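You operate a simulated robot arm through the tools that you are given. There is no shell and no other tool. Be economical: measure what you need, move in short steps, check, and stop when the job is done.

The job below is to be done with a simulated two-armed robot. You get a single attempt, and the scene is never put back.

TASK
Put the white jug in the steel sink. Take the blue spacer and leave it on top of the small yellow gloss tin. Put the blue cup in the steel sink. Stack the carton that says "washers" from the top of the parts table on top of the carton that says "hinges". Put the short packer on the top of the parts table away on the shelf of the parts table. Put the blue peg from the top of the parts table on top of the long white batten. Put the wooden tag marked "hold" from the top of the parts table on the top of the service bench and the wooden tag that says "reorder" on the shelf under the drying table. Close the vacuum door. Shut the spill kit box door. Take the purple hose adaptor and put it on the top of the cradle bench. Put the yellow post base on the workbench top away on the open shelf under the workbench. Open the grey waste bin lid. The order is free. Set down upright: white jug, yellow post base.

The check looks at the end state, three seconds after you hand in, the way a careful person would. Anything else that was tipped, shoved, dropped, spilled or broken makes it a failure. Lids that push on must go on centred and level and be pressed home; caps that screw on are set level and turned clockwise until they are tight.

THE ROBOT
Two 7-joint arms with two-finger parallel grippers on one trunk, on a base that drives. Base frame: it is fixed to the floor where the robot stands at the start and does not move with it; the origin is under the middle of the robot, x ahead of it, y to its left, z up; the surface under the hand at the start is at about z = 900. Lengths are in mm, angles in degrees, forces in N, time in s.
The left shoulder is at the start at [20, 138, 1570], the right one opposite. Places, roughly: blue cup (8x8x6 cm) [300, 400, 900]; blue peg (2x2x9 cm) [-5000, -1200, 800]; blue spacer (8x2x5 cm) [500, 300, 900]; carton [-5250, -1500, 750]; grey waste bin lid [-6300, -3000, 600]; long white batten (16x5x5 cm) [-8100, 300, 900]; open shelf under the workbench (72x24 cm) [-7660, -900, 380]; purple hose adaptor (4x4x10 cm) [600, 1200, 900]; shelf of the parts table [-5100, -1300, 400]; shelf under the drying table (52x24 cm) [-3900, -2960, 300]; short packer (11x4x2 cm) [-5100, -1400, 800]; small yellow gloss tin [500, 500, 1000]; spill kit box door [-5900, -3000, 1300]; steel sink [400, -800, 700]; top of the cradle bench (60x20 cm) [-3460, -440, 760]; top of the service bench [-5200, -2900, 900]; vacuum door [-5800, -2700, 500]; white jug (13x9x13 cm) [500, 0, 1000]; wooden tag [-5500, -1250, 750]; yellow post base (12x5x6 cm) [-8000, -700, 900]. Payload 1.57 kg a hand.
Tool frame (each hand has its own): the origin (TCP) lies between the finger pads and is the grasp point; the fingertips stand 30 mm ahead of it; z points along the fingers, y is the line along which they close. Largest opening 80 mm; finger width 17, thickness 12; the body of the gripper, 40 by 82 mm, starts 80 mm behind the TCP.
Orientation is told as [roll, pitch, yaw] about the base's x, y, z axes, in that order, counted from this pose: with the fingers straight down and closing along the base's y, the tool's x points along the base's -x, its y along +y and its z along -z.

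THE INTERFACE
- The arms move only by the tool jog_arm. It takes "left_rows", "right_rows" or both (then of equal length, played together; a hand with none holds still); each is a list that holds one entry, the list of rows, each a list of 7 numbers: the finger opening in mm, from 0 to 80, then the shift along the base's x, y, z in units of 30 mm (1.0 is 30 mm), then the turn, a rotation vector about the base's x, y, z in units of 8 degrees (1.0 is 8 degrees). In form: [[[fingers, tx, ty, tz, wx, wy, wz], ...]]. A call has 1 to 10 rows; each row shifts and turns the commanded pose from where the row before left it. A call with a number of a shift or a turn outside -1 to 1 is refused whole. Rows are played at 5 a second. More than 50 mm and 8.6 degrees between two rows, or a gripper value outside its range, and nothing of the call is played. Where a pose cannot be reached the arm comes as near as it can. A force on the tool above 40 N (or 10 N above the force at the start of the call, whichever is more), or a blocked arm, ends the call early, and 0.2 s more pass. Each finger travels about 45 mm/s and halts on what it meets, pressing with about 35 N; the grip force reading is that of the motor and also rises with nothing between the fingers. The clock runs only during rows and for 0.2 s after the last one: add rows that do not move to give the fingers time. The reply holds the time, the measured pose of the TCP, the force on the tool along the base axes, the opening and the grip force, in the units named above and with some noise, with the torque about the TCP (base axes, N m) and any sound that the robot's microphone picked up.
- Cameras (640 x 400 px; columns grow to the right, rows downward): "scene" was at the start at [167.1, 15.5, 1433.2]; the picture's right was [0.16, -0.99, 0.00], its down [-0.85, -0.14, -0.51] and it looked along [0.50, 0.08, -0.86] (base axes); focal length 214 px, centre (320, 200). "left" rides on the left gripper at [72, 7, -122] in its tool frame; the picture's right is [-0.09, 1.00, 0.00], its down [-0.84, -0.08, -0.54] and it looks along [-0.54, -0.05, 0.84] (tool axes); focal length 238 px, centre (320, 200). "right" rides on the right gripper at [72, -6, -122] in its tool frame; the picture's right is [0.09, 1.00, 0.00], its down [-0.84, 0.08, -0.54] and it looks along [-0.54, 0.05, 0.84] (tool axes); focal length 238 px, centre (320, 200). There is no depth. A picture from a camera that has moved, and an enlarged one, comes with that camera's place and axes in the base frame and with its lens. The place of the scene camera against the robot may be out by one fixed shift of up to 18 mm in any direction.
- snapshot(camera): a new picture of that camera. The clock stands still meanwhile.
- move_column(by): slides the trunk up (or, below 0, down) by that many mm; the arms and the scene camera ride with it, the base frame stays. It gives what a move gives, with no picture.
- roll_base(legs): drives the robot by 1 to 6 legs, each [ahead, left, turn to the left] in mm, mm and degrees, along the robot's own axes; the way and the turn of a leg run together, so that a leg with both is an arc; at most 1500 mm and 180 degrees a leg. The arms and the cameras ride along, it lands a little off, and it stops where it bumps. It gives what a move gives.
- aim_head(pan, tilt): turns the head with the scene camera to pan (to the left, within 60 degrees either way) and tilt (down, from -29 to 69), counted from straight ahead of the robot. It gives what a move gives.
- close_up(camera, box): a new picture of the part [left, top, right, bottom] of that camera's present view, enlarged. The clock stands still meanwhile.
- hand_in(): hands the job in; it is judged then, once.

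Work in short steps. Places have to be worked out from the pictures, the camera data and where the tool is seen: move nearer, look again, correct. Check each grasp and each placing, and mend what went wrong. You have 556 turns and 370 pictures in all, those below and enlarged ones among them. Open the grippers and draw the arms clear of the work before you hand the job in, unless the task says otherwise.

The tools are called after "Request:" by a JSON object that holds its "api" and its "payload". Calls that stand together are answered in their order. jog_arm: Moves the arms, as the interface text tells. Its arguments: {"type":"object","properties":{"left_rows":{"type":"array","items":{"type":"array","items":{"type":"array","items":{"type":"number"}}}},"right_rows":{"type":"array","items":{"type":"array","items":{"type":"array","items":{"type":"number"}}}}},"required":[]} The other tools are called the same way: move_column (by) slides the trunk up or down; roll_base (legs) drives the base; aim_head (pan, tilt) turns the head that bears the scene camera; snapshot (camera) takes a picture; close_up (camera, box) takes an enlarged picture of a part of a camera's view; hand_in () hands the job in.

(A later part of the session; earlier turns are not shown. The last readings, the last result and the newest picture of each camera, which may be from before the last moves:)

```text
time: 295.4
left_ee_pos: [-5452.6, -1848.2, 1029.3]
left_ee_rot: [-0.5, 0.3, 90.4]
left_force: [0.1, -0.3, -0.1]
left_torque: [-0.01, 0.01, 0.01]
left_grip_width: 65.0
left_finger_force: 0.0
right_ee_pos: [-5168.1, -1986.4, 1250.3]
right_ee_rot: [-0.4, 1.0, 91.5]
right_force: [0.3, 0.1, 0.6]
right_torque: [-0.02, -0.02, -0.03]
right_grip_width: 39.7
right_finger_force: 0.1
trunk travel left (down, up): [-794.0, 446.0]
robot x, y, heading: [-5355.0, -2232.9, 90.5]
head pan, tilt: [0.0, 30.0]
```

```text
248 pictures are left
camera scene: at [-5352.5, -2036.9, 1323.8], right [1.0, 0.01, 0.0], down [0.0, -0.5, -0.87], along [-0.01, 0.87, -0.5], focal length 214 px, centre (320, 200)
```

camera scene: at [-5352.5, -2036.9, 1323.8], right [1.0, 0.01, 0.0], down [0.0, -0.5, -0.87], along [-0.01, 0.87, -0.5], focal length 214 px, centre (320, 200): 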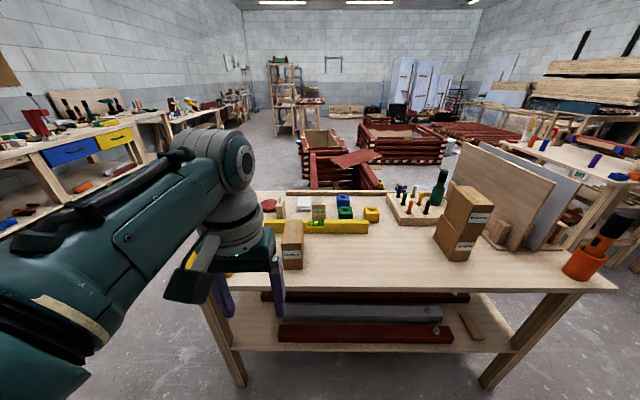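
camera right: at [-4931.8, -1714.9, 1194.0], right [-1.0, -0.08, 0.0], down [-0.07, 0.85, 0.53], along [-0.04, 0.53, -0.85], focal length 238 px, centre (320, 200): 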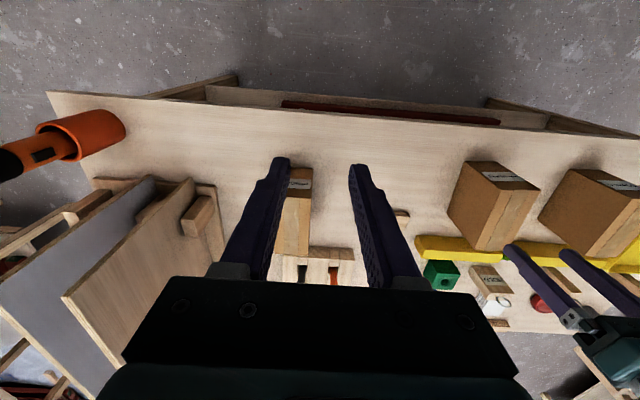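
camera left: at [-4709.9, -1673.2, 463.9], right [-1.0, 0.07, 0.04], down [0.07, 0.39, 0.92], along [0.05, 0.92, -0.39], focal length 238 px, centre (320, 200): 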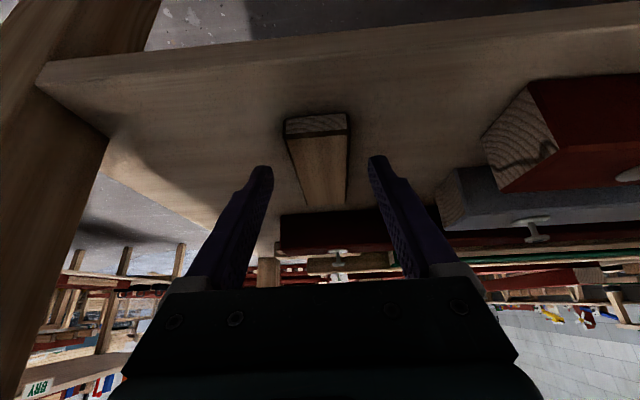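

Drive ahead 380 so the left hand camera looks at the tags from above.

Request:
{"api": "roll_base", "payload": {"legs": [[380, 0, 0]]}}

Request:
{"api": "snapshot", "payload": {"camera": "left"}}

Request:
{"api": "aim_head", "payload": {"pan": 15, "tilt": 55}}

Request:
{"api": "snapshot", "payload": {"camera": "scene"}}

```text
time: 297.8
left_ee_pos: [-5453.1, -1467.3, 1027.7]
left_ee_rot: [-0.6, 0.3, 90.3]
left_force: [0.3, -1.3, 0.2]
left_torque: [0.01, 0.0, 0.03]
left_grip_width: 64.8
left_finger_force: 0.1
right_ee_pos: [-5169.4, -1606.9, 1250.5]
right_ee_rot: [-0.4, 1.0, 91.5]
right_force: [-0.4, 0.1, -0.6]
right_torque: [0.03, -0.01, 0.02]
right_grip_width: 39.8
right_finger_force: 0.1
trunk travel left (down, up): [-794.0, 446.0]
robot x, y, heading: [-5359.2, -1849.9, 90.6]
head pan, tilt: [0.0, 30.0]
```

```text
247 pictures are left
camera left: at [-5459.9, -1539.5, 1150.8], right [-1.0, 0.09, -0.01], down [0.07, 0.84, 0.54], along [0.05, 0.54, -0.84], focal length 238 px, centre (320, 200)
```

left: 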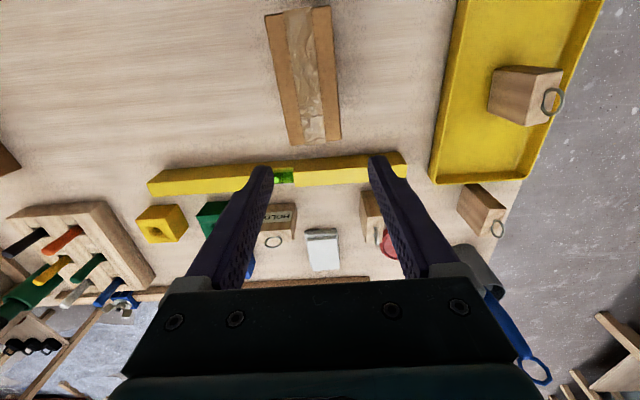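

```text
time: 298.7
left_ee_pos: [-5452.8, -1467.1, 1028.5]
left_ee_rot: [-0.5, 0.3, 90.3]
left_force: [-0.3, -0.2, 0.3]
left_torque: [0.02, 0.0, -0.01]
left_grip_width: 65.2
left_finger_force: 0.1
right_ee_pos: [-5168.9, -1605.5, 1249.9]
right_ee_rot: [-0.5, 1.0, 91.5]
right_force: [-0.4, -0.4, -0.1]
right_torque: [-0.01, 0.01, 0.0]
right_grip_width: 40.1
right_finger_force: 0.1
trunk travel left (down, up): [-794.0, 446.0]
robot x, y, heading: [-5356.0, -1853.8, 90.2]
head pan, tilt: [15.0, 55.0]
```

```text
246 pictures are left
camera scene: at [-5372.9, -1676.5, 1287.9], right [0.96, 0.26, 0.0], down [0.22, -0.79, -0.57], along [-0.15, 0.55, -0.82], focal length 214 px, centre (320, 200)
```

scene: 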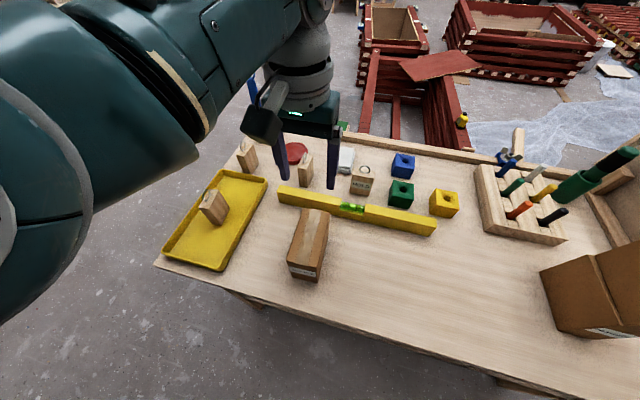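

Request:
{"api": "close_up", "payload": {"camera": "left", "box": [340, 50, 580, 250]}}

Request:
{"api": "close_up", "payload": {"camera": "scene", "box": [180, 120, 400, 240]}}

```text
2.00 times, centred on (460, 150) of left
camera zoom: at [-5459.9, -1539.5, 1150.9], right [-1.0, 0.09, -0.01], down [0.07, 0.84, 0.54], along [0.05, 0.54, -0.84], focal length 477 px, centre (40, 300)
```

zoom: 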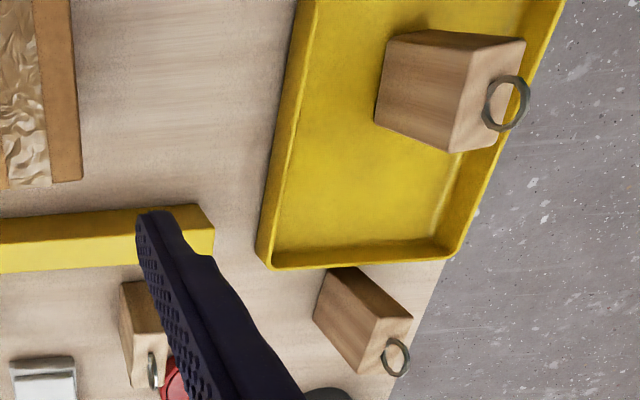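

```text
2.91 times, centred on (290, 180) of scene
camera zoom: at [-5372.9, -1676.5, 1287.9], right [0.96, 0.26, 0.0], down [0.22, -0.79, -0.57], along [-0.15, 0.55, -0.82], focal length 624 px, centre (407, 258)
```

zoom: 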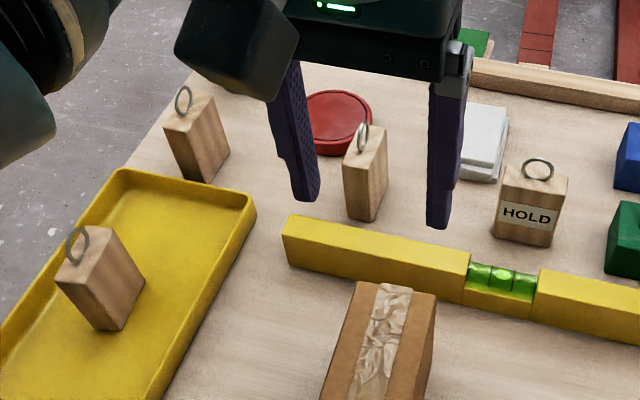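

The other three tags' labels face away. I'll go round to the table's west end, facing east, to read them.

Request:
{"api": "roll_base", "payload": {"legs": [[-350, 0, 0], [0, 800, 0], [800, 0, 0], [0, 0, -90]]}}

Request:
{"api": "aim_head", "payload": {"pan": 0, "tilt": 35}}

Request:
{"api": "snapshot", "payload": {"camera": "scene"}}

```text
time: 312.5
left_ee_pos: [-5769.3, -1297.2, 1028.6]
left_ee_rot: [-0.5, 0.3, 1.4]
left_force: [-0.1, -0.5, -0.1]
left_torque: [0.02, -0.02, 0.0]
left_grip_width: 64.9
left_finger_force: 0.1
right_ee_pos: [-5900.7, -1584.4, 1249.7]
right_ee_rot: [-0.4, 1.0, 2.5]
right_force: [-0.1, 0.0, -0.1]
right_torque: [0.0, 0.01, -0.01]
right_grip_width: 40.0
right_finger_force: 0.0
trunk travel left (down, up): [-794.0, 446.0]
robot x, y, heading: [-6155.5, -1402.5, 1.1]
head pan, tilt: [15.0, 55.0]
```

```text
time: 313.3
left_ee_pos: [-5768.2, -1297.6, 1028.0]
left_ee_rot: [-0.5, 0.3, 1.4]
left_force: [-0.3, -0.1, 0.5]
left_torque: [-0.01, 0.0, 0.01]
left_grip_width: 65.0
left_finger_force: 0.1
right_ee_pos: [-5902.3, -1583.3, 1250.5]
right_ee_rot: [-0.4, 1.1, 2.4]
right_force: [0.0, -0.1, 0.3]
right_torque: [0.02, -0.02, 0.02]
right_grip_width: 39.9
right_finger_force: 0.1
trunk travel left (down, up): [-794.0, 446.0]
robot x, y, heading: [-6149.9, -1403.2, 0.8]
head pan, tilt: [0.0, 35.0]
```

```text
243 pictures are left
camera scene: at [-5961.6, -1394.0, 1316.0], right [0.02, -1.0, 0.0], down [-0.57, -0.01, -0.82], along [0.82, 0.02, -0.57], focal length 214 px, centre (320, 200)
```

scene: 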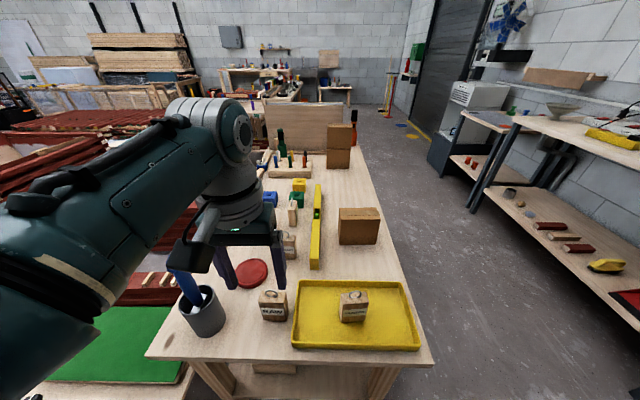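

Request:
{"api": "close_up", "payload": {"camera": "scene", "box": [240, 180, 420, 340]}}

Request:
{"api": "close_up", "payload": {"camera": "scene", "box": [270, 220, 310, 260]}}

```text
2.50 times, centred on (330, 260) of scene
camera zoom: at [-5961.6, -1394.0, 1316.0], right [0.02, -1.0, 0.0], down [-0.57, -0.01, -0.82], along [0.82, 0.02, -0.57], focal length 536 px, centre (295, 50)
```

zoom: 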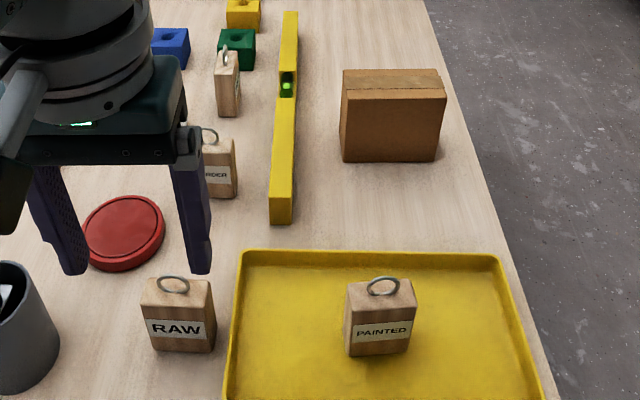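

```text
10.00 times, centred on (290, 240) of scene
camera zoom: at [-5961.6, -1394.0, 1316.0], right [0.02, -1.0, 0.0], down [-0.57, -0.01, -0.82], along [0.82, 0.02, -0.57], focal length 2145 px, centre (620, -200)
```

zoom: 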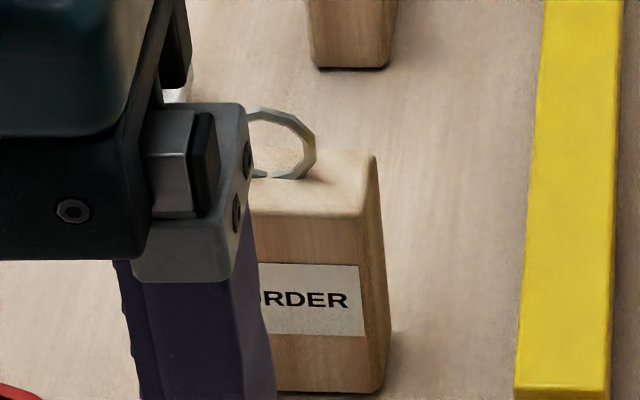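

REORDER is the tag at ≈[−5500, −1284] (label facing west); HOLD at ≈[−5351, −1281]. I take REORDER with the left hand from here: drive ahead 260 mm.

Request:
{"api": "roll_base", "payload": {"legs": [[200, 0, -1]]}}

Request:
{"api": "snapshot", "payload": {"camera": "left"}}

```text
time: 314.9
left_ee_pos: [-5568.6, -1302.5, 1029.1]
left_ee_rot: [-0.5, 0.3, 0.2]
left_force: [-0.3, 0.1, 0.5]
left_torque: [-0.01, -0.01, 0.0]
left_grip_width: 64.7
left_finger_force: 0.0
right_ee_pos: [-5708.0, -1586.2, 1250.1]
right_ee_rot: [-0.4, 1.0, 1.3]
right_force: [-0.2, -0.5, 0.3]
right_torque: [-0.02, 0.01, -0.03]
right_grip_width: 40.0
right_finger_force: 0.1
trunk travel left (down, up): [-794.0, 446.0]
robot x, y, heading: [-5951.2, -1399.9, 0.1]
head pan, tilt: [0.0, 35.0]
```

```text
240 pictures are left
camera left: at [-5638.8, -1296.9, 1150.8], right [0.09, 1.0, -0.01], down [0.84, -0.07, 0.54], along [0.54, -0.06, -0.84], focal length 238 px, centre (320, 200)
```

left: 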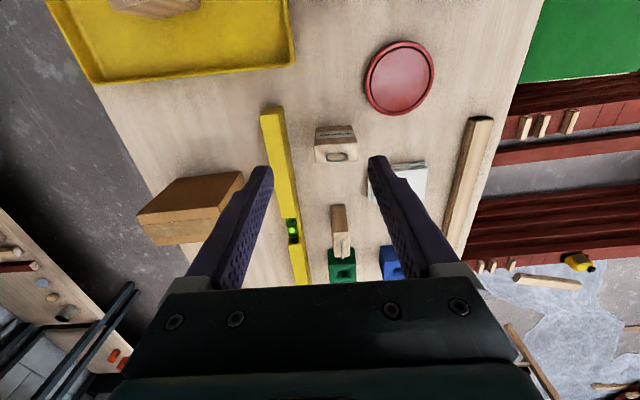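

Request:
{"api": "close_up", "payload": {"camera": "left", "box": [290, 110, 390, 270]}}

```text
2.50 times, centred on (340, 190) of left
camera zoom: at [-5638.8, -1296.9, 1150.8], right [0.09, 1.0, -0.01], down [0.84, -0.07, 0.54], along [0.54, -0.06, -0.84], focal length 596 px, centre (270, 225)
```

zoom: 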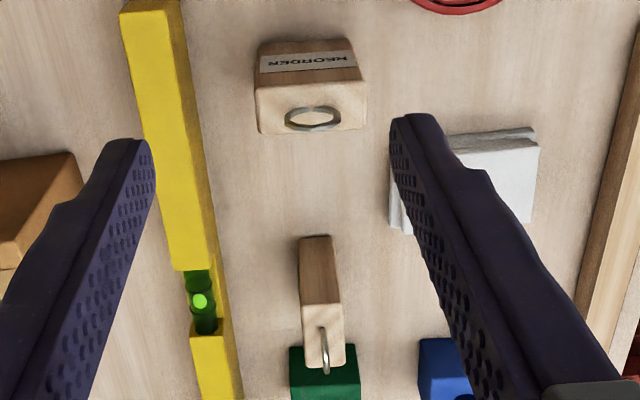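

REORDER: centre ≈[−5521, −1290], 54 wide (y) × 26 × 80, top ≈861. Raise the hand, lower the trunk, then approach.

Request:
{"api": "jog_arm", "payload": {"left_rows": [[[72, 0, 0, 1, 0, 0, 0], [72, 0, 0, 1, 0, 0, 0], [72, 0, 0, 1, 0, 0, 0], [72, 0, 0, 1, 0, 0, 0], [72, 0, 0, 1, 0, 0, 0], [72, 0, 0, 0, 0, 0, 0]]]}}

Request:
{"api": "move_column", "payload": {"by": -220}}

Request:
{"api": "jog_arm", "payload": {"left_rows": [[[72, 0.8, 0.2, 0, 0, 0, 0], [72, 0.77, 0.2, 0, 0, 0, 0], [72, 0, 0, 0, 0, 0, 0]]]}}

Request:
{"api": "snapshot", "payload": {"camera": "left"}}

```text
time: 316.3
left_ee_pos: [-5539.1, -1301.9, 1153.6]
left_ee_rot: [-0.3, 0.2, 0.5]
left_force: [-0.2, -0.2, 0.3]
left_torque: [-0.01, -0.02, -0.02]
left_grip_width: 71.9
left_finger_force: 0.0
left hand out of reach, approached as far as the arm can: row 4, 5
right_ee_pos: [-5706.6, -1587.0, 1250.9]
right_ee_rot: [-0.4, 1.0, 1.4]
right_force: [0.4, 0.7, 0.1]
right_torque: [0.02, -0.03, -0.02]
right_grip_width: 40.0
right_finger_force: 0.0
trunk travel left (down, up): [-794.0, 446.0]
robot x, y, heading: [-5953.9, -1398.8, 0.2]
head pan, tilt: [0.0, 35.0]
```

```text
time: 318.6
left_ee_pos: [-5538.1, -1303.1, 934.1]
left_ee_rot: [-0.4, 0.3, 0.3]
left_force: [-0.1, 0.1, 0.4]
left_torque: [-0.02, -0.01, -0.02]
left_grip_width: 72.0
left_finger_force: 0.1
right_ee_pos: [-5707.7, -1585.8, 1030.9]
right_ee_rot: [-0.4, 1.1, 1.2]
right_force: [0.1, -0.1, 0.2]
right_torque: [-0.05, -0.03, 0.03]
right_grip_width: 40.1
right_finger_force: 0.1
trunk travel left (down, up): [-574.0, 666.0]
robot x, y, heading: [-5950.7, -1402.5, 0.2]
head pan, tilt: [0.0, 35.0]
```

```text
time: 319.4
left_ee_pos: [-5490.6, -1293.4, 936.4]
left_ee_rot: [-0.6, 0.3, 0.1]
left_force: [-0.2, -1.3, -0.6]
left_torque: [-0.01, -0.02, 0.01]
left_grip_width: 71.9
left_finger_force: 0.0
right_ee_pos: [-5708.7, -1586.7, 1029.7]
right_ee_rot: [-0.4, 1.0, 1.3]
right_force: [-0.1, -0.3, -0.3]
right_torque: [0.01, 0.0, 0.04]
right_grip_width: 39.8
right_finger_force: 0.0
trunk travel left (down, up): [-574.0, 666.0]
robot x, y, heading: [-5952.2, -1403.9, 0.1]
head pan, tilt: [0.0, 35.0]
```

```text
238 pictures are left
camera left: at [-5562.0, -1286.8, 1057.3], right [0.09, 1.0, -0.01], down [0.84, -0.07, 0.54], along [0.54, -0.06, -0.84], focal length 238 px, centre (320, 200)
```

left: 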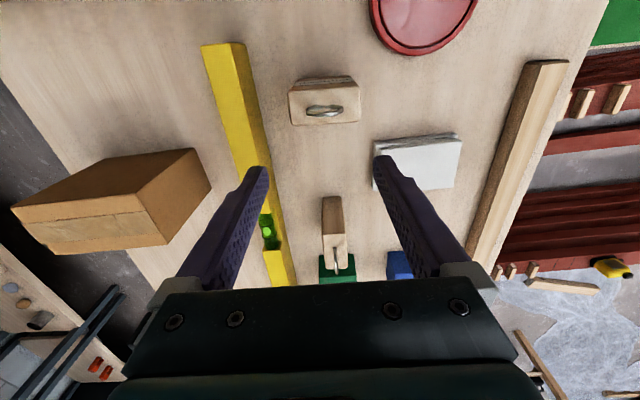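

Shift back −33 mm and come down to z 830.

Request:
{"api": "jog_arm", "payload": {"left_rows": [[[72, -0.6, 0.1, 0, 0, 0, 0], [72, -0.5, 0, 0, 0, 0, 0], [72, 0, 0, 0, 0, 0, 0]]]}}

Request:
{"api": "snapshot", "payload": {"camera": "left"}}

```text
time: 320.2
left_ee_pos: [-5525.1, -1289.8, 935.3]
left_ee_rot: [-0.5, 0.3, 0.2]
left_force: [-0.3, 0.5, 0.0]
left_torque: [0.0, 0.01, 0.01]
left_grip_width: 71.9
left_finger_force: 0.1
right_ee_pos: [-5708.0, -1586.6, 1030.4]
right_ee_rot: [-0.3, 0.9, 1.2]
right_force: [0.3, 0.1, 0.5]
right_torque: [0.02, 0.01, 0.01]
right_grip_width: 39.9
right_finger_force: 0.0
trunk travel left (down, up): [-574.0, 666.0]
robot x, y, heading: [-5950.6, -1398.7, 0.2]
head pan, tilt: [0.0, 35.0]
```

```text
237 pictures are left
camera left: at [-5596.1, -1283.5, 1058.5], right [0.09, 1.0, -0.01], down [0.84, -0.07, 0.54], along [0.54, -0.06, -0.84], focal length 238 px, centre (320, 200)
```

left: 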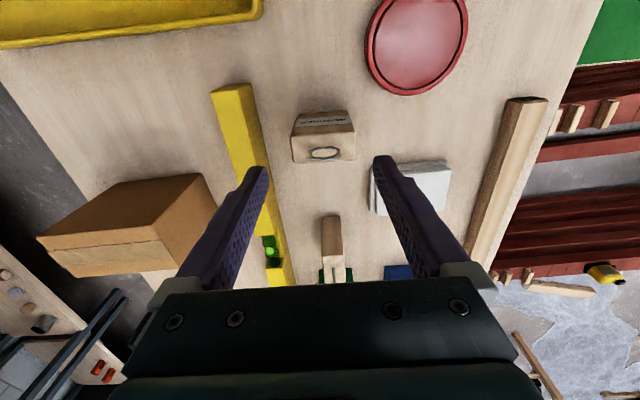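

Request:
{"api": "jog_arm", "payload": {"left_rows": [[[72, 0.1, 0, -0.9, 0, 0, 0], [72, 0, 0, -0.9, 0, 0, 0], [72, 0, 0, -0.9, 0, 0, 0], [72, 0, 0, -0.8, 0, 0, 0], [40, 0, 0, 0, 0, 0, 0], [40, 0, 0, 0, 0, 0, 0], [40, 0, 0, 0, 0, 0, 0], [40, 0, 0, 0, 0, 0, 0]]]}}

Request:
{"api": "snapshot", "payload": {"camera": "left"}}

```text
time: 322.0
left_ee_pos: [-5521.2, -1289.7, 828.4]
left_ee_rot: [-0.5, 0.2, 0.2]
left_force: [0.1, -0.4, -0.8]
left_torque: [0.01, 0.02, 0.02]
left_grip_width: 57.3
left_finger_force: 35.4
right_ee_pos: [-5707.3, -1586.0, 1029.7]
right_ee_rot: [-0.4, 1.1, 1.3]
right_force: [-1.0, -0.1, 0.3]
right_torque: [0.0, 0.02, 0.0]
right_grip_width: 40.0
right_finger_force: 0.0
trunk travel left (down, up): [-574.0, 666.0]
robot x, y, heading: [-5953.0, -1401.4, -0.0]
head pan, tilt: [0.0, 35.0]
```

```text
236 pictures are left
camera left: at [-5591.6, -1283.3, 951.9], right [0.09, 1.0, -0.01], down [0.84, -0.07, 0.54], along [0.54, -0.06, -0.84], focal length 238 px, centre (320, 200)
```

left: 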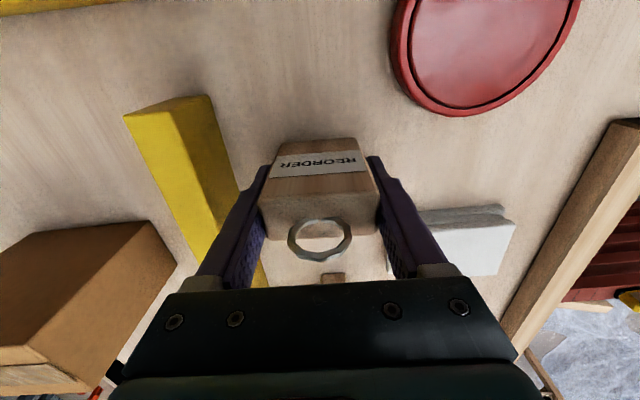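

REORDER gripped. Lift, back off, and go round to the south side for HOLD with the right hand.

Request:
{"api": "move_column", "payload": {"by": 200}}

Request:
{"api": "roll_base", "payload": {"legs": [[-250, 0, 0], [0, -850, 0], [0, 0, 90], [0, -620, 0]]}}

Request:
{"api": "aim_head", "payload": {"pan": 0, "tilt": 30}}

Request:
{"api": "snapshot", "payload": {"camera": "scene"}}

```text
time: 324.2
left_ee_pos: [-5521.3, -1289.1, 1029.3]
left_ee_rot: [-0.4, 0.3, 0.1]
left_force: [-0.4, 0.5, -1.1]
left_torque: [0.0, -0.01, 0.0]
left_grip_width: 57.4
left_finger_force: 35.0
right_ee_pos: [-5707.6, -1587.3, 1230.4]
right_ee_rot: [-0.4, 0.9, 1.4]
right_force: [-0.1, -0.1, 0.2]
right_torque: [0.0, 0.0, 0.03]
right_grip_width: 40.1
right_finger_force: 0.0
trunk travel left (down, up): [-774.0, 466.0]
robot x, y, heading: [-5950.2, -1401.3, 0.1]
head pan, tilt: [0.0, 35.0]
```

```text
time: 337.0
left_ee_pos: [-5702.4, -1811.9, 1029.5]
left_ee_rot: [-0.6, 0.2, 90.9]
left_force: [-0.2, 0.3, -0.9]
left_torque: [-0.01, -0.02, 0.05]
left_grip_width: 57.1
left_finger_force: 35.3
right_ee_pos: [-5403.4, -1996.4, 1230.2]
right_ee_rot: [-0.5, 1.1, 91.8]
right_force: [0.4, 0.0, -0.7]
right_torque: [0.02, 0.02, 0.01]
right_grip_width: 40.1
right_finger_force: 0.0
trunk travel left (down, up): [-774.0, 466.0]
robot x, y, heading: [-5588.4, -2240.7, 90.9]
head pan, tilt: [0.0, 35.0]
```

```text
time: 337.6
left_ee_pos: [-5702.3, -1812.8, 1029.5]
left_ee_rot: [-0.6, 0.3, 90.9]
left_force: [-0.5, 0.1, -0.2]
left_torque: [0.01, 0.02, -0.03]
left_grip_width: 56.8
left_finger_force: 35.2
right_ee_pos: [-5402.6, -1996.3, 1230.1]
right_ee_rot: [-0.4, 0.9, 92.1]
right_force: [0.0, -0.2, -0.3]
right_torque: [-0.02, -0.02, -0.03]
right_grip_width: 39.8
right_finger_force: 0.0
trunk travel left (down, up): [-774.0, 466.0]
robot x, y, heading: [-5585.2, -2242.7, 90.9]
head pan, tilt: [0.0, 30.0]
```

```text
235 pictures are left
camera scene: at [-5587.5, -2047.5, 1303.8], right [1.0, 0.01, 0.0], down [0.01, -0.5, -0.87], along [-0.01, 0.87, -0.5], focal length 214 px, centre (320, 200)
```

scene: 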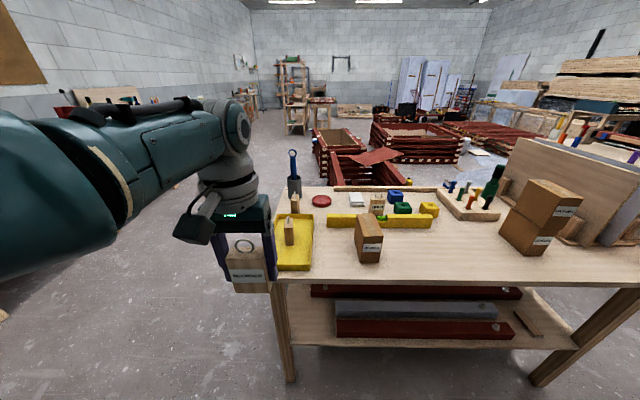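

Retract and raise the left hand (holding REORDER) before moving in.

Request:
{"api": "jog_arm", "payload": {"left_rows": [[[40, 0, -1, 0.7, 0, 0, 0], [40, 0, -1, 0.7, 0, 0, 0], [40, 0, -1, 0.7, 0, 0, 0], [40, 0, -1, 0.7, 0, 0, 0], [40, 0, -1, 0.7, 0, 0, 0], [40, 0, -1, 0.7, 0, 0, 0]]], "right_rows": [[[70, 0, 0.5, 0, 0, 0, 0], [70, 0, 0.5, 0, 0, 0, 0], [70, 0, 0.5, 0, 0, 0, 0], [70, 0, 0.5, 0, 0, 0, 0], [70, 0, 0.5, 0, 0, 0, 0], [70, 0, 0.5, 0, 0, 0, 0]]]}}

Request:
{"api": "roll_base", "payload": {"legs": [[450, 0, -1]]}}

Request:
{"api": "snapshot", "payload": {"camera": "right"}}

```text
time: 339.2
left_ee_pos: [-5747.5, -1935.5, 1050.5]
left_ee_rot: [5.2, -0.8, 92.7]
left_force: [0.4, -0.2, -1.2]
left_torque: [-0.02, 0.0, 0.03]
left_grip_width: 57.6
left_finger_force: 35.0
left hand out of reach, approached as far as the arm can: row 3, 4, 5, 6
right_ee_pos: [-5403.2, -1905.0, 1229.5]
right_ee_rot: [-0.4, 1.1, 92.0]
right_force: [0.9, 0.1, -0.1]
right_torque: [0.01, 0.02, 0.01]
right_grip_width: 70.0
right_finger_force: 0.1
trunk travel left (down, up): [-774.0, 466.0]
robot x, y, heading: [-5583.5, -2245.1, 90.9]
head pan, tilt: [0.0, 30.0]
stopped in row 6 (left hand): the arm was blocked; the commanded pose is now the measured one
```

```text
time: 342.0
left_ee_pos: [-5744.7, -1480.7, 1050.8]
left_ee_rot: [5.2, -0.7, 91.8]
left_force: [-0.1, 0.5, -0.6]
left_torque: [0.01, -0.03, -0.02]
left_grip_width: 57.2
left_finger_force: 34.6
right_ee_pos: [-5401.7, -1454.7, 1229.8]
right_ee_rot: [-0.5, 1.0, 91.2]
right_force: [-0.4, -0.2, -0.2]
right_torque: [0.02, 0.02, -0.03]
right_grip_width: 70.2
right_finger_force: 0.1
trunk travel left (down, up): [-774.0, 466.0]
robot x, y, heading: [-5590.2, -1789.3, 90.2]
head pan, tilt: [0.0, 30.0]
```

```text
234 pictures are left
camera right: at [-5394.3, -1524.4, 1352.6], right [-0.99, -0.11, -0.01], down [-0.1, 0.84, 0.53], along [-0.05, 0.52, -0.85], focal length 238 px, centre (320, 200)
```

right: 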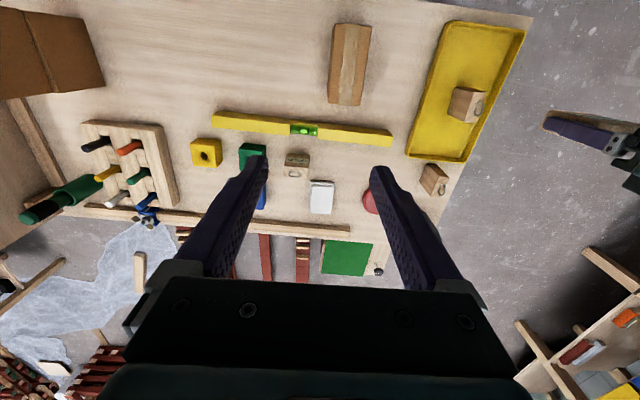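

To lower the trunk safely I move the left hand outward past the table's west edge and shift the base left 50.

Request:
{"api": "jog_arm", "payload": {"left_rows": [[[40, -1, 0.3, 0, 0, 0, 0], [40, -1, 0.3, 0, 0, 0, 0], [40, -1, 0.3, 0, 0, 0, 0], [40, 0, 0, 0, 0, 0, 0]]], "right_rows": [[[70, 0.6, 0.3, 0, 0, 0, 0], [70, 0.6, 0.3, 0, 0, 0, 0], [70, 0.6, 0.3, 0, 0, 0, 0], [70, 0, 0, 0, 0, 0, 0]]]}}

Request:
{"api": "roll_base", "payload": {"legs": [[0, 50, 0]]}}

Request:
{"api": "snapshot", "payload": {"camera": "left"}}

Request:
{"api": "snapshot", "payload": {"camera": "right"}}

```text
time: 343.0
left_ee_pos: [-5834.4, -1451.3, 1050.5]
left_ee_rot: [5.2, -0.9, 91.7]
left_force: [-0.9, 0.7, -1.2]
left_torque: [0.0, 0.01, 0.0]
left_grip_width: 57.3
left_finger_force: 35.0
right_ee_pos: [-5347.1, -1426.7, 1232.5]
right_ee_rot: [-0.6, 1.0, 91.2]
right_force: [0.0, 0.1, 0.0]
right_torque: [-0.01, 0.0, 0.01]
right_grip_width: 69.8
right_finger_force: 0.1
trunk travel left (down, up): [-774.0, 466.0]
robot x, y, heading: [-5587.2, -1792.8, 89.9]
head pan, tilt: [0.0, 30.0]
```

```text
time: 343.9
left_ee_pos: [-5885.3, -1452.5, 1050.2]
left_ee_rot: [5.3, -0.7, 91.7]
left_force: [-0.1, -0.2, -0.1]
left_torque: [-0.01, -0.01, 0.01]
left_grip_width: 57.4
left_finger_force: 34.9
right_ee_pos: [-5398.4, -1426.5, 1231.8]
right_ee_rot: [-0.4, 1.1, 91.1]
right_force: [0.1, 0.4, 0.6]
right_torque: [-0.01, 0.01, -0.01]
right_grip_width: 70.0
right_finger_force: 0.0
trunk travel left (down, up): [-774.0, 466.0]
robot x, y, heading: [-5638.9, -1788.0, 89.9]
head pan, tilt: [0.0, 30.0]
```

```text
233 pictures are left
camera left: at [-5877.3, -1527.0, 1171.3], right [-0.99, 0.06, 0.09], down [0.1, 0.83, 0.54], along [-0.04, 0.55, -0.83], focal length 238 px, centre (320, 200)
```

left: 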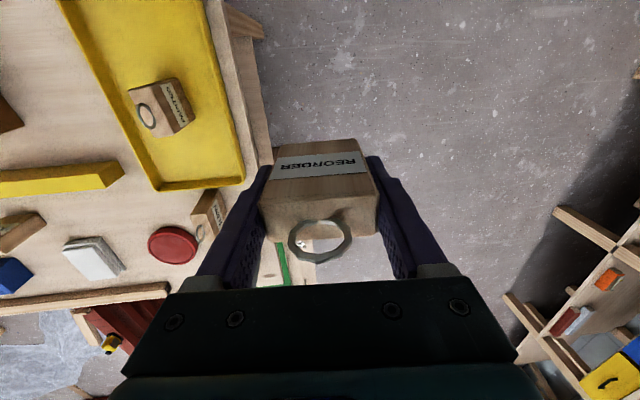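

```text
232 pictures are left
camera right: at [-5390.4, -1496.0, 1353.9], right [-0.99, -0.11, -0.01], down [-0.1, 0.84, 0.53], along [-0.05, 0.52, -0.85], focal length 238 px, centre (320, 200)
```

right: 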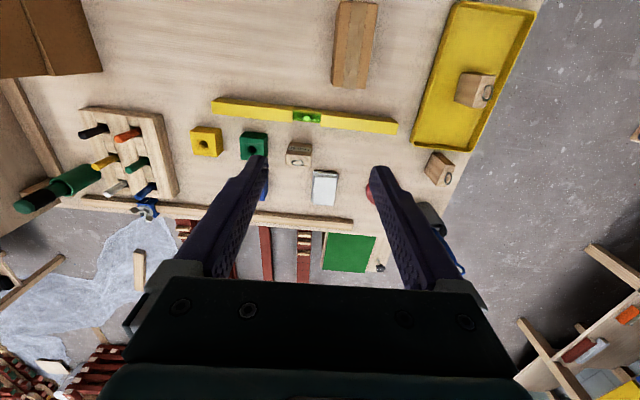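

Left hand is clear of the table edge. Lower the trunk 200 and move the right hand over HOLD (~[−5360, −1305]).

Request:
{"api": "move_column", "payload": {"by": -200}}

Request:
{"api": "jog_arm", "payload": {"right_rows": [[[70, 0.3, 0.8, 0, 0, 0, -0.1], [70, 0.3, 0.8, 0, 0, 0, 0], [70, 0.3, 0.8, 0, 0, 0, 0], [70, 0.3, 0.8, -0.5, 0, 0, 0], [70, 0, 0.8, -0.8, 0, 0, 0], [70, 0, 0, 0, 0, 0, 0]]]}}

Request:
{"api": "snapshot", "payload": {"camera": "right"}}

```text
time: 346.1
left_ee_pos: [-5885.7, -1452.4, 850.0]
left_ee_rot: [5.3, -0.7, 91.8]
left_force: [0.4, 0.3, -1.2]
left_torque: [0.02, 0.03, -0.03]
left_grip_width: 57.4
left_finger_force: 35.2
right_ee_pos: [-5397.0, -1426.4, 1031.2]
right_ee_rot: [-0.4, 1.0, 91.1]
right_force: [0.4, 0.3, -0.3]
right_torque: [0.0, 0.01, 0.01]
right_grip_width: 70.1
right_finger_force: 0.1
trunk travel left (down, up): [-574.0, 666.0]
robot x, y, heading: [-5638.4, -1787.2, 89.9]
head pan, tilt: [0.0, 30.0]
```

```text
time: 347.5
left_ee_pos: [-5884.8, -1451.2, 850.1]
left_ee_rot: [5.2, -0.7, 91.8]
left_force: [0.1, -0.4, -0.6]
left_torque: [0.0, -0.01, -0.02]
left_grip_width: 57.4
left_finger_force: 34.5
right_ee_pos: [-5357.9, -1319.1, 993.6]
right_ee_rot: [-0.5, 0.9, 90.5]
right_force: [-0.6, -0.4, 0.6]
right_torque: [-0.02, 0.03, -0.01]
right_grip_width: 70.0
right_finger_force: 0.1
right hand out of reach, approached as far as the arm can: row 5
trunk travel left (down, up): [-574.0, 666.0]
robot x, y, heading: [-5639.3, -1791.6, 90.0]
head pan, tilt: [0.0, 30.0]
```

```text
231 pictures are left
camera right: at [-5351.5, -1388.6, 1115.4], right [-0.99, -0.1, -0.01], down [-0.09, 0.84, 0.53], along [-0.05, 0.53, -0.85], focal length 238 px, centre (320, 200)
```

right: 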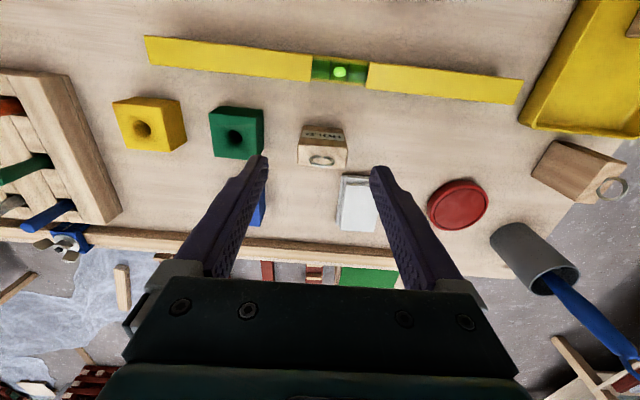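

HOLD centre ≈[−5362, −1290]. Raise the left hand 45 mm and drive ahead 80 / right 40 for reach.

Request:
{"api": "jog_arm", "payload": {"left_rows": [[[40, 0, 0, 0.8, 0, 0, 0], [40, 0, 0, 0.8, 0, 0, 0]]]}}

Request:
{"api": "roll_base", "payload": {"legs": [[75, -40, 0]]}}

Request:
{"api": "snapshot", "payload": {"camera": "right"}}

```text
time: 348.1
left_ee_pos: [-5893.7, -1452.0, 900.2]
left_ee_rot: [6.5, -0.7, 92.2]
left_force: [0.2, 0.8, -0.3]
left_torque: [0.03, 0.01, 0.02]
left_grip_width: 57.4
left_finger_force: 35.2
right_ee_pos: [-5358.2, -1318.4, 991.9]
right_ee_rot: [-0.4, 0.9, 90.5]
right_force: [-0.3, 0.1, 0.2]
right_torque: [0.0, -0.03, 0.01]
right_grip_width: 70.0
right_finger_force: 0.1
trunk travel left (down, up): [-574.0, 666.0]
robot x, y, heading: [-5640.5, -1787.6, 90.0]
head pan, tilt: [0.0, 30.0]
```

```text
time: 349.2
left_ee_pos: [-5852.5, -1375.5, 900.7]
left_ee_rot: [5.9, -0.8, 92.5]
left_force: [-0.3, 0.3, 0.0]
left_torque: [-0.01, -0.01, -0.01]
left_grip_width: 57.2
left_finger_force: 35.3
right_ee_pos: [-5318.4, -1243.8, 993.5]
right_ee_rot: [-0.5, 1.0, 90.3]
right_force: [0.2, 0.2, -0.4]
right_torque: [-0.03, -0.01, 0.02]
right_grip_width: 69.8
right_finger_force: 0.2
trunk travel left (down, up): [-574.0, 666.0]
robot x, y, heading: [-5598.7, -1710.8, 89.8]
head pan, tilt: [0.0, 30.0]
```

```text
230 pictures are left
camera right: at [-5311.3, -1312.7, 1115.4], right [-1.0, -0.1, -0.01], down [-0.09, 0.85, 0.53], along [-0.05, 0.52, -0.85], focal length 238 px, centre (320, 200)
```

right: 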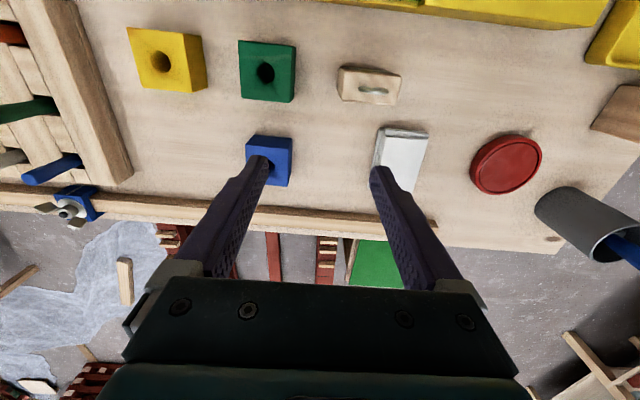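

Request:
{"api": "jog_arm", "payload": {"right_rows": [[[70, -0.5, -0.5, -0.3, 0, 0, 0], [70, -0.5, -0.6, -0.3, 0, 0, 0], [70, -0.35, -0.5, 0, 0, 0, 0], [70, 0, 0, 0, 0, 0, 0]]]}}

Request:
{"api": "snapshot", "payload": {"camera": "right"}}

```text
time: 350.2
left_ee_pos: [-5856.5, -1375.7, 901.1]
left_ee_rot: [6.3, -0.9, 92.7]
left_force: [-0.4, 0.2, -0.4]
left_torque: [0.01, 0.01, -0.01]
left_grip_width: 57.4
left_finger_force: 34.8
right_ee_pos: [-5359.1, -1293.2, 972.8]
right_ee_rot: [-0.4, 0.9, 90.3]
right_force: [0.0, 0.5, 1.0]
right_torque: [-0.01, 0.0, 0.02]
right_grip_width: 70.1
right_finger_force: 0.0
trunk travel left (down, up): [-574.0, 666.0]
robot x, y, heading: [-5601.7, -1713.7, 89.8]
head pan, tilt: [0.0, 30.0]
```

```text
229 pictures are left
camera right: at [-5352.2, -1362.0, 1095.1], right [-1.0, -0.1, -0.01], down [-0.09, 0.85, 0.53], along [-0.05, 0.52, -0.85], focal length 238 px, centre (320, 200)
```

right: 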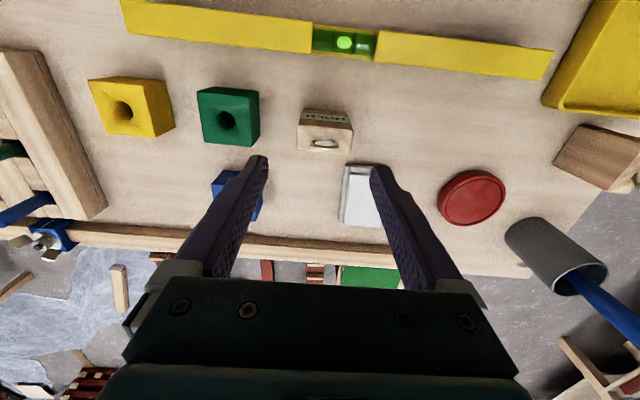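

Request:
{"api": "jog_arm", "payload": {"right_rows": [[[70, -0.15, 0.05, -0.9, 0, 0, 0], [70, 0, 0, -1, 0, 0, 0], [70, 0, 0, -1, 0, 0, 0], [70, 0, 0, -1, 0, 0, 0], [70, 0, 0, -0.85, 0, 0, 0], [70, 0, 0, 0, 0, 0, 0]]]}}

Request:
{"api": "snapshot", "payload": {"camera": "right"}}

```text
time: 351.6
left_ee_pos: [-5856.4, -1373.9, 900.5]
left_ee_rot: [6.4, -0.9, 92.7]
left_force: [0.2, 0.6, -0.4]
left_torque: [-0.01, 0.01, 0.03]
left_grip_width: 57.1
left_finger_force: 34.9
right_ee_pos: [-5362.7, -1289.6, 832.6]
right_ee_rot: [-0.5, 1.0, 90.3]
right_force: [0.3, 0.3, -0.7]
right_torque: [0.0, -0.02, 0.01]
right_grip_width: 70.0
right_finger_force: 0.1
trunk travel left (down, up): [-574.0, 666.0]
robot x, y, heading: [-5599.7, -1716.2, 89.8]
head pan, tilt: [0.0, 30.0]
```

```text
228 pictures are left
camera right: at [-5355.8, -1359.5, 955.1], right [-1.0, -0.1, -0.01], down [-0.09, 0.85, 0.53], along [-0.05, 0.52, -0.85], focal length 238 px, centre (320, 200)
```

right: 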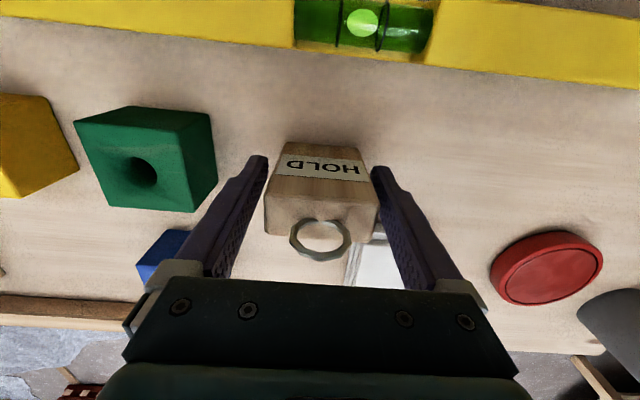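

Centered. Close and lift.

Request:
{"api": "jog_arm", "payload": {"right_rows": [[[40, 0, 0, 0, 0, 0, 0], [40, 0, 0, 0, 0, 0, 0], [40, 0, 0, 0, 0, 0, 0], [40, 0, 0, 0, 0, 0, 0]]]}}

Request:
{"api": "move_column", "payload": {"by": 180}}

Request:
{"api": "snapshot", "payload": {"camera": "right"}}

```text
time: 352.6
left_ee_pos: [-5856.5, -1374.6, 900.9]
left_ee_rot: [6.4, -0.8, 92.7]
left_force: [0.2, -0.2, -1.0]
left_torque: [0.03, 0.0, 0.0]
left_grip_width: 57.2
left_finger_force: 34.9
right_ee_pos: [-5361.9, -1290.5, 832.1]
right_ee_rot: [-0.4, 1.0, 90.2]
right_force: [-0.1, -0.1, 0.4]
right_torque: [0.03, 0.0, -0.01]
right_grip_width: 57.4
right_finger_force: 34.9
trunk travel left (down, up): [-574.0, 666.0]
robot x, y, heading: [-5598.7, -1710.0, 90.0]
head pan, tilt: [0.0, 30.0]
```

```text
time: 354.6
left_ee_pos: [-5855.7, -1376.4, 1081.2]
left_ee_rot: [6.4, -0.9, 92.7]
left_force: [0.2, -0.3, -0.3]
left_torque: [-0.01, -0.02, -0.02]
left_grip_width: 57.1
left_finger_force: 34.7
right_ee_pos: [-5363.2, -1291.4, 1013.4]
right_ee_rot: [-0.4, 1.0, 90.3]
right_force: [0.0, -0.3, -0.3]
right_torque: [-0.02, 0.04, 0.02]
right_grip_width: 57.4
right_finger_force: 34.7
trunk travel left (down, up): [-754.0, 486.0]
robot x, y, heading: [-5597.8, -1714.4, 89.9]
head pan, tilt: [0.0, 30.0]
```

```text
227 pictures are left
camera right: at [-5355.8, -1359.6, 1135.4], right [-1.0, -0.1, -0.01], down [-0.09, 0.85, 0.53], along [-0.05, 0.52, -0.85], focal length 238 px, centre (320, 200)
```

right: 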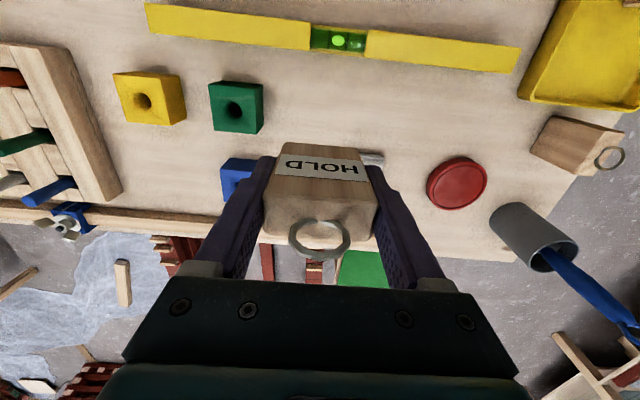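

Both tags held. Back away 420, turn 180° and look at the service bench.

Request:
{"api": "roll_base", "payload": {"legs": [[-450, 0, 0], [0, 0, 90], [0, 0, 90]]}}

Request:
{"api": "aim_head", "payload": {"pan": 0, "tilt": 25}}

Request:
{"api": "snapshot", "payload": {"camera": "scene"}}

Request:
{"api": "aim_head", "payload": {"pan": 45, "tilt": 25}}

Request:
{"api": "snapshot", "payload": {"camera": "scene"}}

```text
time: 364.9
left_ee_pos: [-5350.2, -2506.1, 1081.3]
left_ee_rot: [6.5, -0.9, -88.3]
left_force: [0.6, -1.7, 0.4]
left_torque: [0.0, 0.0, 0.01]
left_grip_width: 57.0
left_finger_force: 35.3
right_ee_pos: [-5845.5, -2581.8, 1013.5]
right_ee_rot: [-0.4, 1.1, -90.8]
right_force: [0.2, -1.3, -1.0]
right_torque: [0.0, -0.03, 0.04]
right_grip_width: 57.4
right_finger_force: 35.4
trunk travel left (down, up): [-754.0, 486.0]
robot x, y, heading: [-5598.6, -2161.8, -91.1]
head pan, tilt: [0.0, 30.0]
```

```text
time: 365.5
left_ee_pos: [-5348.3, -2507.0, 1081.8]
left_ee_rot: [6.4, -1.0, -88.4]
left_force: [-0.1, -0.7, -0.5]
left_torque: [-0.01, -0.01, 0.0]
left_grip_width: 57.5
left_finger_force: 35.4
right_ee_pos: [-5846.1, -2580.9, 1012.9]
right_ee_rot: [-0.4, 1.0, -90.8]
right_force: [0.8, -0.4, -0.8]
right_torque: [0.01, -0.01, 0.03]
right_grip_width: 57.3
right_finger_force: 35.5
trunk travel left (down, up): [-754.0, 486.0]
robot x, y, heading: [-5603.3, -2160.5, -91.3]
head pan, tilt: [0.0, 25.0]
```

```text
226 pictures are left
camera scene: at [-5603.2, -2350.7, 1291.8], right [-1.0, 0.02, 0.0], down [0.01, 0.42, -0.91], along [-0.02, -0.91, -0.42], focal length 214 px, centre (320, 200)
```

scene: 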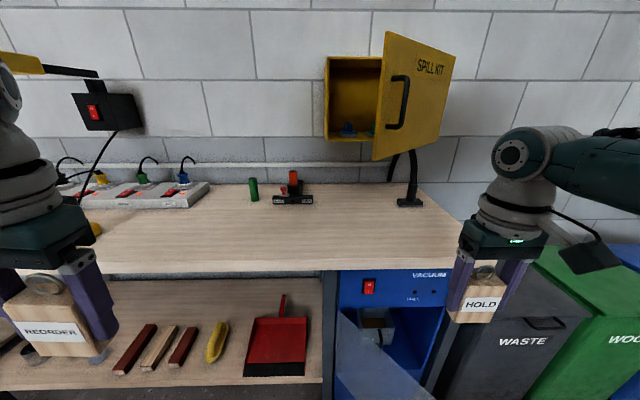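

```text
time: 366.7
left_ee_pos: [-5350.7, -2506.0, 1080.6]
left_ee_rot: [6.4, -1.0, -88.4]
left_force: [0.5, 0.5, -1.2]
left_torque: [-0.01, -0.01, 0.0]
left_grip_width: 57.3
left_finger_force: 34.5
right_ee_pos: [-5846.3, -2581.8, 1011.9]
right_ee_rot: [-0.4, 0.9, -90.9]
right_force: [-0.1, -0.1, -0.9]
right_torque: [-0.02, -0.02, 0.01]
right_grip_width: 57.4
right_finger_force: 35.2
trunk travel left (down, up): [-754.0, 486.0]
robot x, y, heading: [-5602.8, -2166.2, -91.3]
head pan, tilt: [45.0, 25.0]
```

```text
225 pictures are left
camera scene: at [-5537.5, -2325.2, 1291.8], right [-0.72, -0.69, 0.0], down [-0.29, 0.31, -0.91], along [0.63, -0.66, -0.42], focal length 214 px, centre (320, 200)
```

scene: 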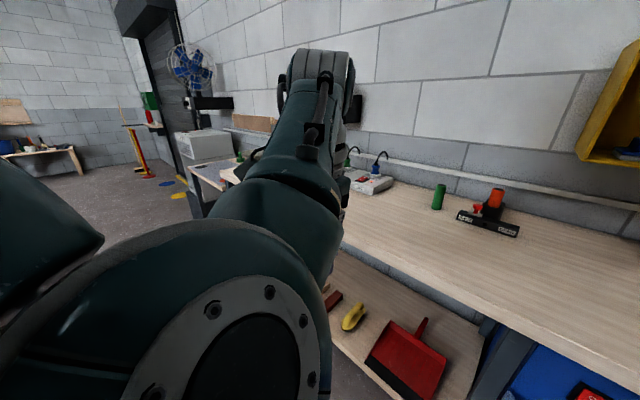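

Service bench is ahead (front edge y≈−2780). Shift left 250 and forward 300 so HOLD hangs over a free spot.

Request:
{"api": "roll_base", "payload": {"legs": [[0, 270, 1], [300, 0, 0]]}}

Request:
{"api": "snapshot", "payload": {"camera": "right"}}

Request:
{"api": "snapshot", "payload": {"camera": "left"}}

```text
time: 370.2
left_ee_pos: [-5079.2, -2808.8, 1082.2]
left_ee_rot: [6.5, -1.0, -87.4]
left_force: [-0.4, 0.0, -0.7]
left_torque: [0.01, 0.0, -0.01]
left_grip_width: 57.2
left_finger_force: 35.6
right_ee_pos: [-5573.5, -2892.4, 1012.6]
right_ee_rot: [-0.4, 1.0, -89.8]
right_force: [-1.2, 0.5, 0.2]
right_torque: [-0.03, 0.03, -0.02]
right_grip_width: 57.3
right_finger_force: 35.3
trunk travel left (down, up): [-754.0, 486.0]
robot x, y, heading: [-5335.2, -2472.1, -90.2]
head pan, tilt: [45.0, 25.0]
```

```text
224 pictures are left
camera right: at [-5579.8, -2822.9, 1135.4], right [1.0, 0.1, -0.01], down [0.08, -0.85, 0.53], along [0.05, -0.52, -0.85], focal length 238 px, centre (320, 200)
```

right: 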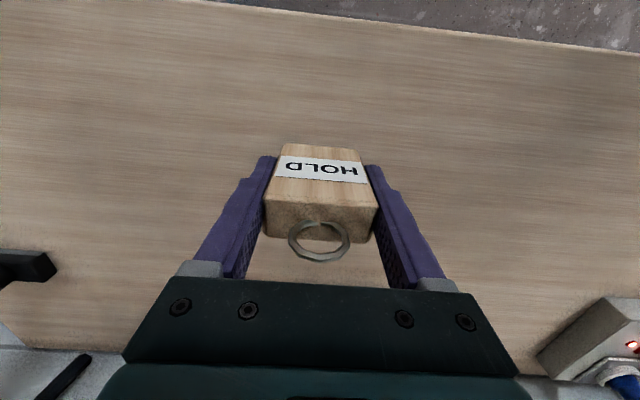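

```text
223 pictures are left
camera left: at [-5088.9, -2736.8, 1201.8], right [0.99, -0.04, 0.11], down [-0.1, -0.83, 0.54], along [0.07, -0.55, -0.83], focal length 238 px, centre (320, 200)
```

left: 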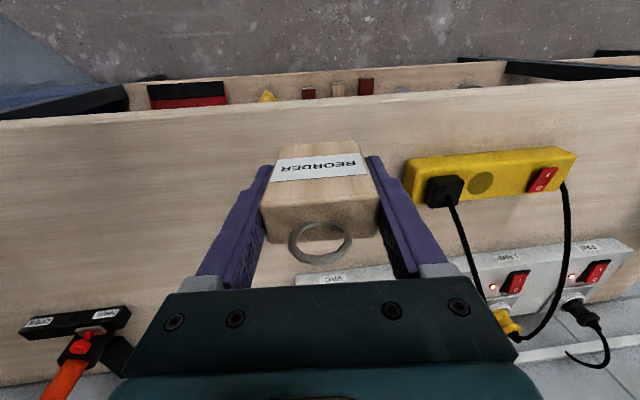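

Spot is clear. Lower with the trunk 45 mm, then creep.

Request:
{"api": "move_column", "payload": {"by": -50}}

Request:
{"api": "move_column", "payload": {"by": -6}}

```text
time: 371.1
left_ee_pos: [-5079.6, -2809.1, 1031.8]
left_ee_rot: [6.4, -1.0, -87.2]
left_force: [-0.3, -0.6, -0.5]
left_torque: [0.0, 0.0, 0.0]
left_grip_width: 57.2
left_finger_force: 35.1
right_ee_pos: [-5573.6, -2892.8, 963.4]
right_ee_rot: [-0.3, 0.9, -89.9]
right_force: [0.5, 0.1, -1.0]
right_torque: [-0.01, 0.03, -0.03]
right_grip_width: 57.7
right_finger_force: 35.0
trunk travel left (down, up): [-704.0, 536.0]
robot x, y, heading: [-5336.5, -2472.3, -90.3]
head pan, tilt: [45.0, 25.0]
```

```text
time: 371.7
left_ee_pos: [-5079.3, -2808.7, 1025.4]
left_ee_rot: [6.6, -0.9, -87.3]
left_force: [-0.3, -0.2, -1.0]
left_torque: [0.01, -0.02, -0.01]
left_grip_width: 57.2
left_finger_force: 34.9
right_ee_pos: [-5574.5, -2893.5, 956.9]
right_ee_rot: [-0.4, 1.1, -89.8]
right_force: [0.9, -0.3, -0.6]
right_torque: [0.01, -0.01, 0.0]
right_grip_width: 57.4
right_finger_force: 35.0
trunk travel left (down, up): [-698.0, 542.0]
robot x, y, heading: [-5330.1, -2469.4, -90.2]
head pan, tilt: [45.0, 25.0]
```

Request:
{"api": "move_column", "payload": {"by": -4}}

Request:
{"api": "move_column", "payload": {"by": -3}}

Request:
{"api": "move_column", "payload": {"by": -3}}

Request:
{"api": "snapshot", "payload": {"camera": "right"}}

```text
time: 372.2
left_ee_pos: [-5078.8, -2809.1, 1021.5]
left_ee_rot: [6.6, -0.9, -87.3]
left_force: [-0.1, 0.3, -0.8]
left_torque: [0.02, -0.01, -0.05]
left_grip_width: 57.0
left_finger_force: 35.5
right_ee_pos: [-5574.9, -2892.8, 954.4]
right_ee_rot: [-0.4, 1.0, -89.8]
right_force: [0.2, -0.2, -1.3]
right_torque: [0.02, -0.01, -0.02]
right_grip_width: 57.2
right_finger_force: 34.5
trunk travel left (down, up): [-694.0, 546.0]
robot x, y, heading: [-5336.1, -2470.8, -90.4]
head pan, tilt: [45.0, 25.0]
```

```text
time: 372.7
left_ee_pos: [-5078.4, -2808.4, 1017.7]
left_ee_rot: [6.5, -0.9, -87.3]
left_force: [0.2, 0.8, -0.8]
left_torque: [-0.02, 0.02, 0.01]
left_grip_width: 57.4
left_finger_force: 34.9
right_ee_pos: [-5573.8, -2894.4, 952.2]
right_ee_rot: [-0.3, 0.9, -89.7]
right_force: [1.9, 11.8, 31.0]
right_torque: [0.41, -0.5, 0.1]
right_grip_width: 57.6
right_finger_force: 34.7
trunk travel left (down, up): [-691.0, 549.0]
robot x, y, heading: [-5334.4, -2473.1, -90.5]
head pan, tilt: [45.0, 25.0]
```

```text
time: 373.2
left_ee_pos: [-5078.6, -2811.2, 1015.4]
left_ee_rot: [6.5, -1.0, -87.2]
left_force: [-0.2, 0.0, 0.4]
left_torque: [0.0, 0.02, -0.03]
left_grip_width: 57.4
left_finger_force: 35.6
right_ee_pos: [-5575.5, -2895.1, 949.5]
right_ee_rot: [-0.4, 0.7, -89.7]
right_force: [2.7, 6.6, 33.9]
right_torque: [-0.07, -0.56, 0.07]
right_grip_width: 57.4
right_finger_force: 35.6
trunk travel left (down, up): [-688.0, 552.0]
robot x, y, heading: [-5330.8, -2472.6, -90.2]
head pan, tilt: [45.0, 25.0]
```

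```text
222 pictures are left
camera right: at [-5580.3, -2825.1, 1071.1], right [1.0, 0.1, -0.01], down [0.09, -0.84, 0.53], along [0.05, -0.53, -0.85], focal length 238 px, centre (320, 200)
```

right: 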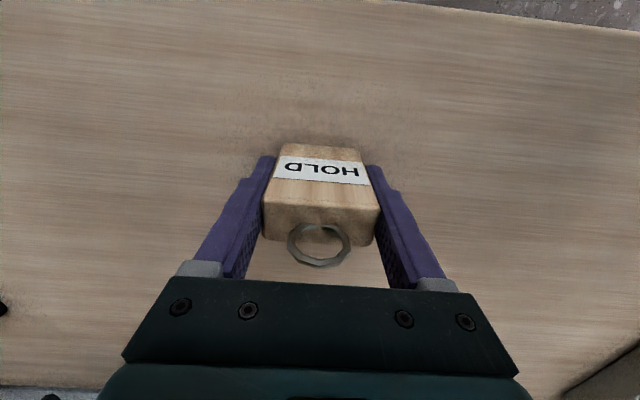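

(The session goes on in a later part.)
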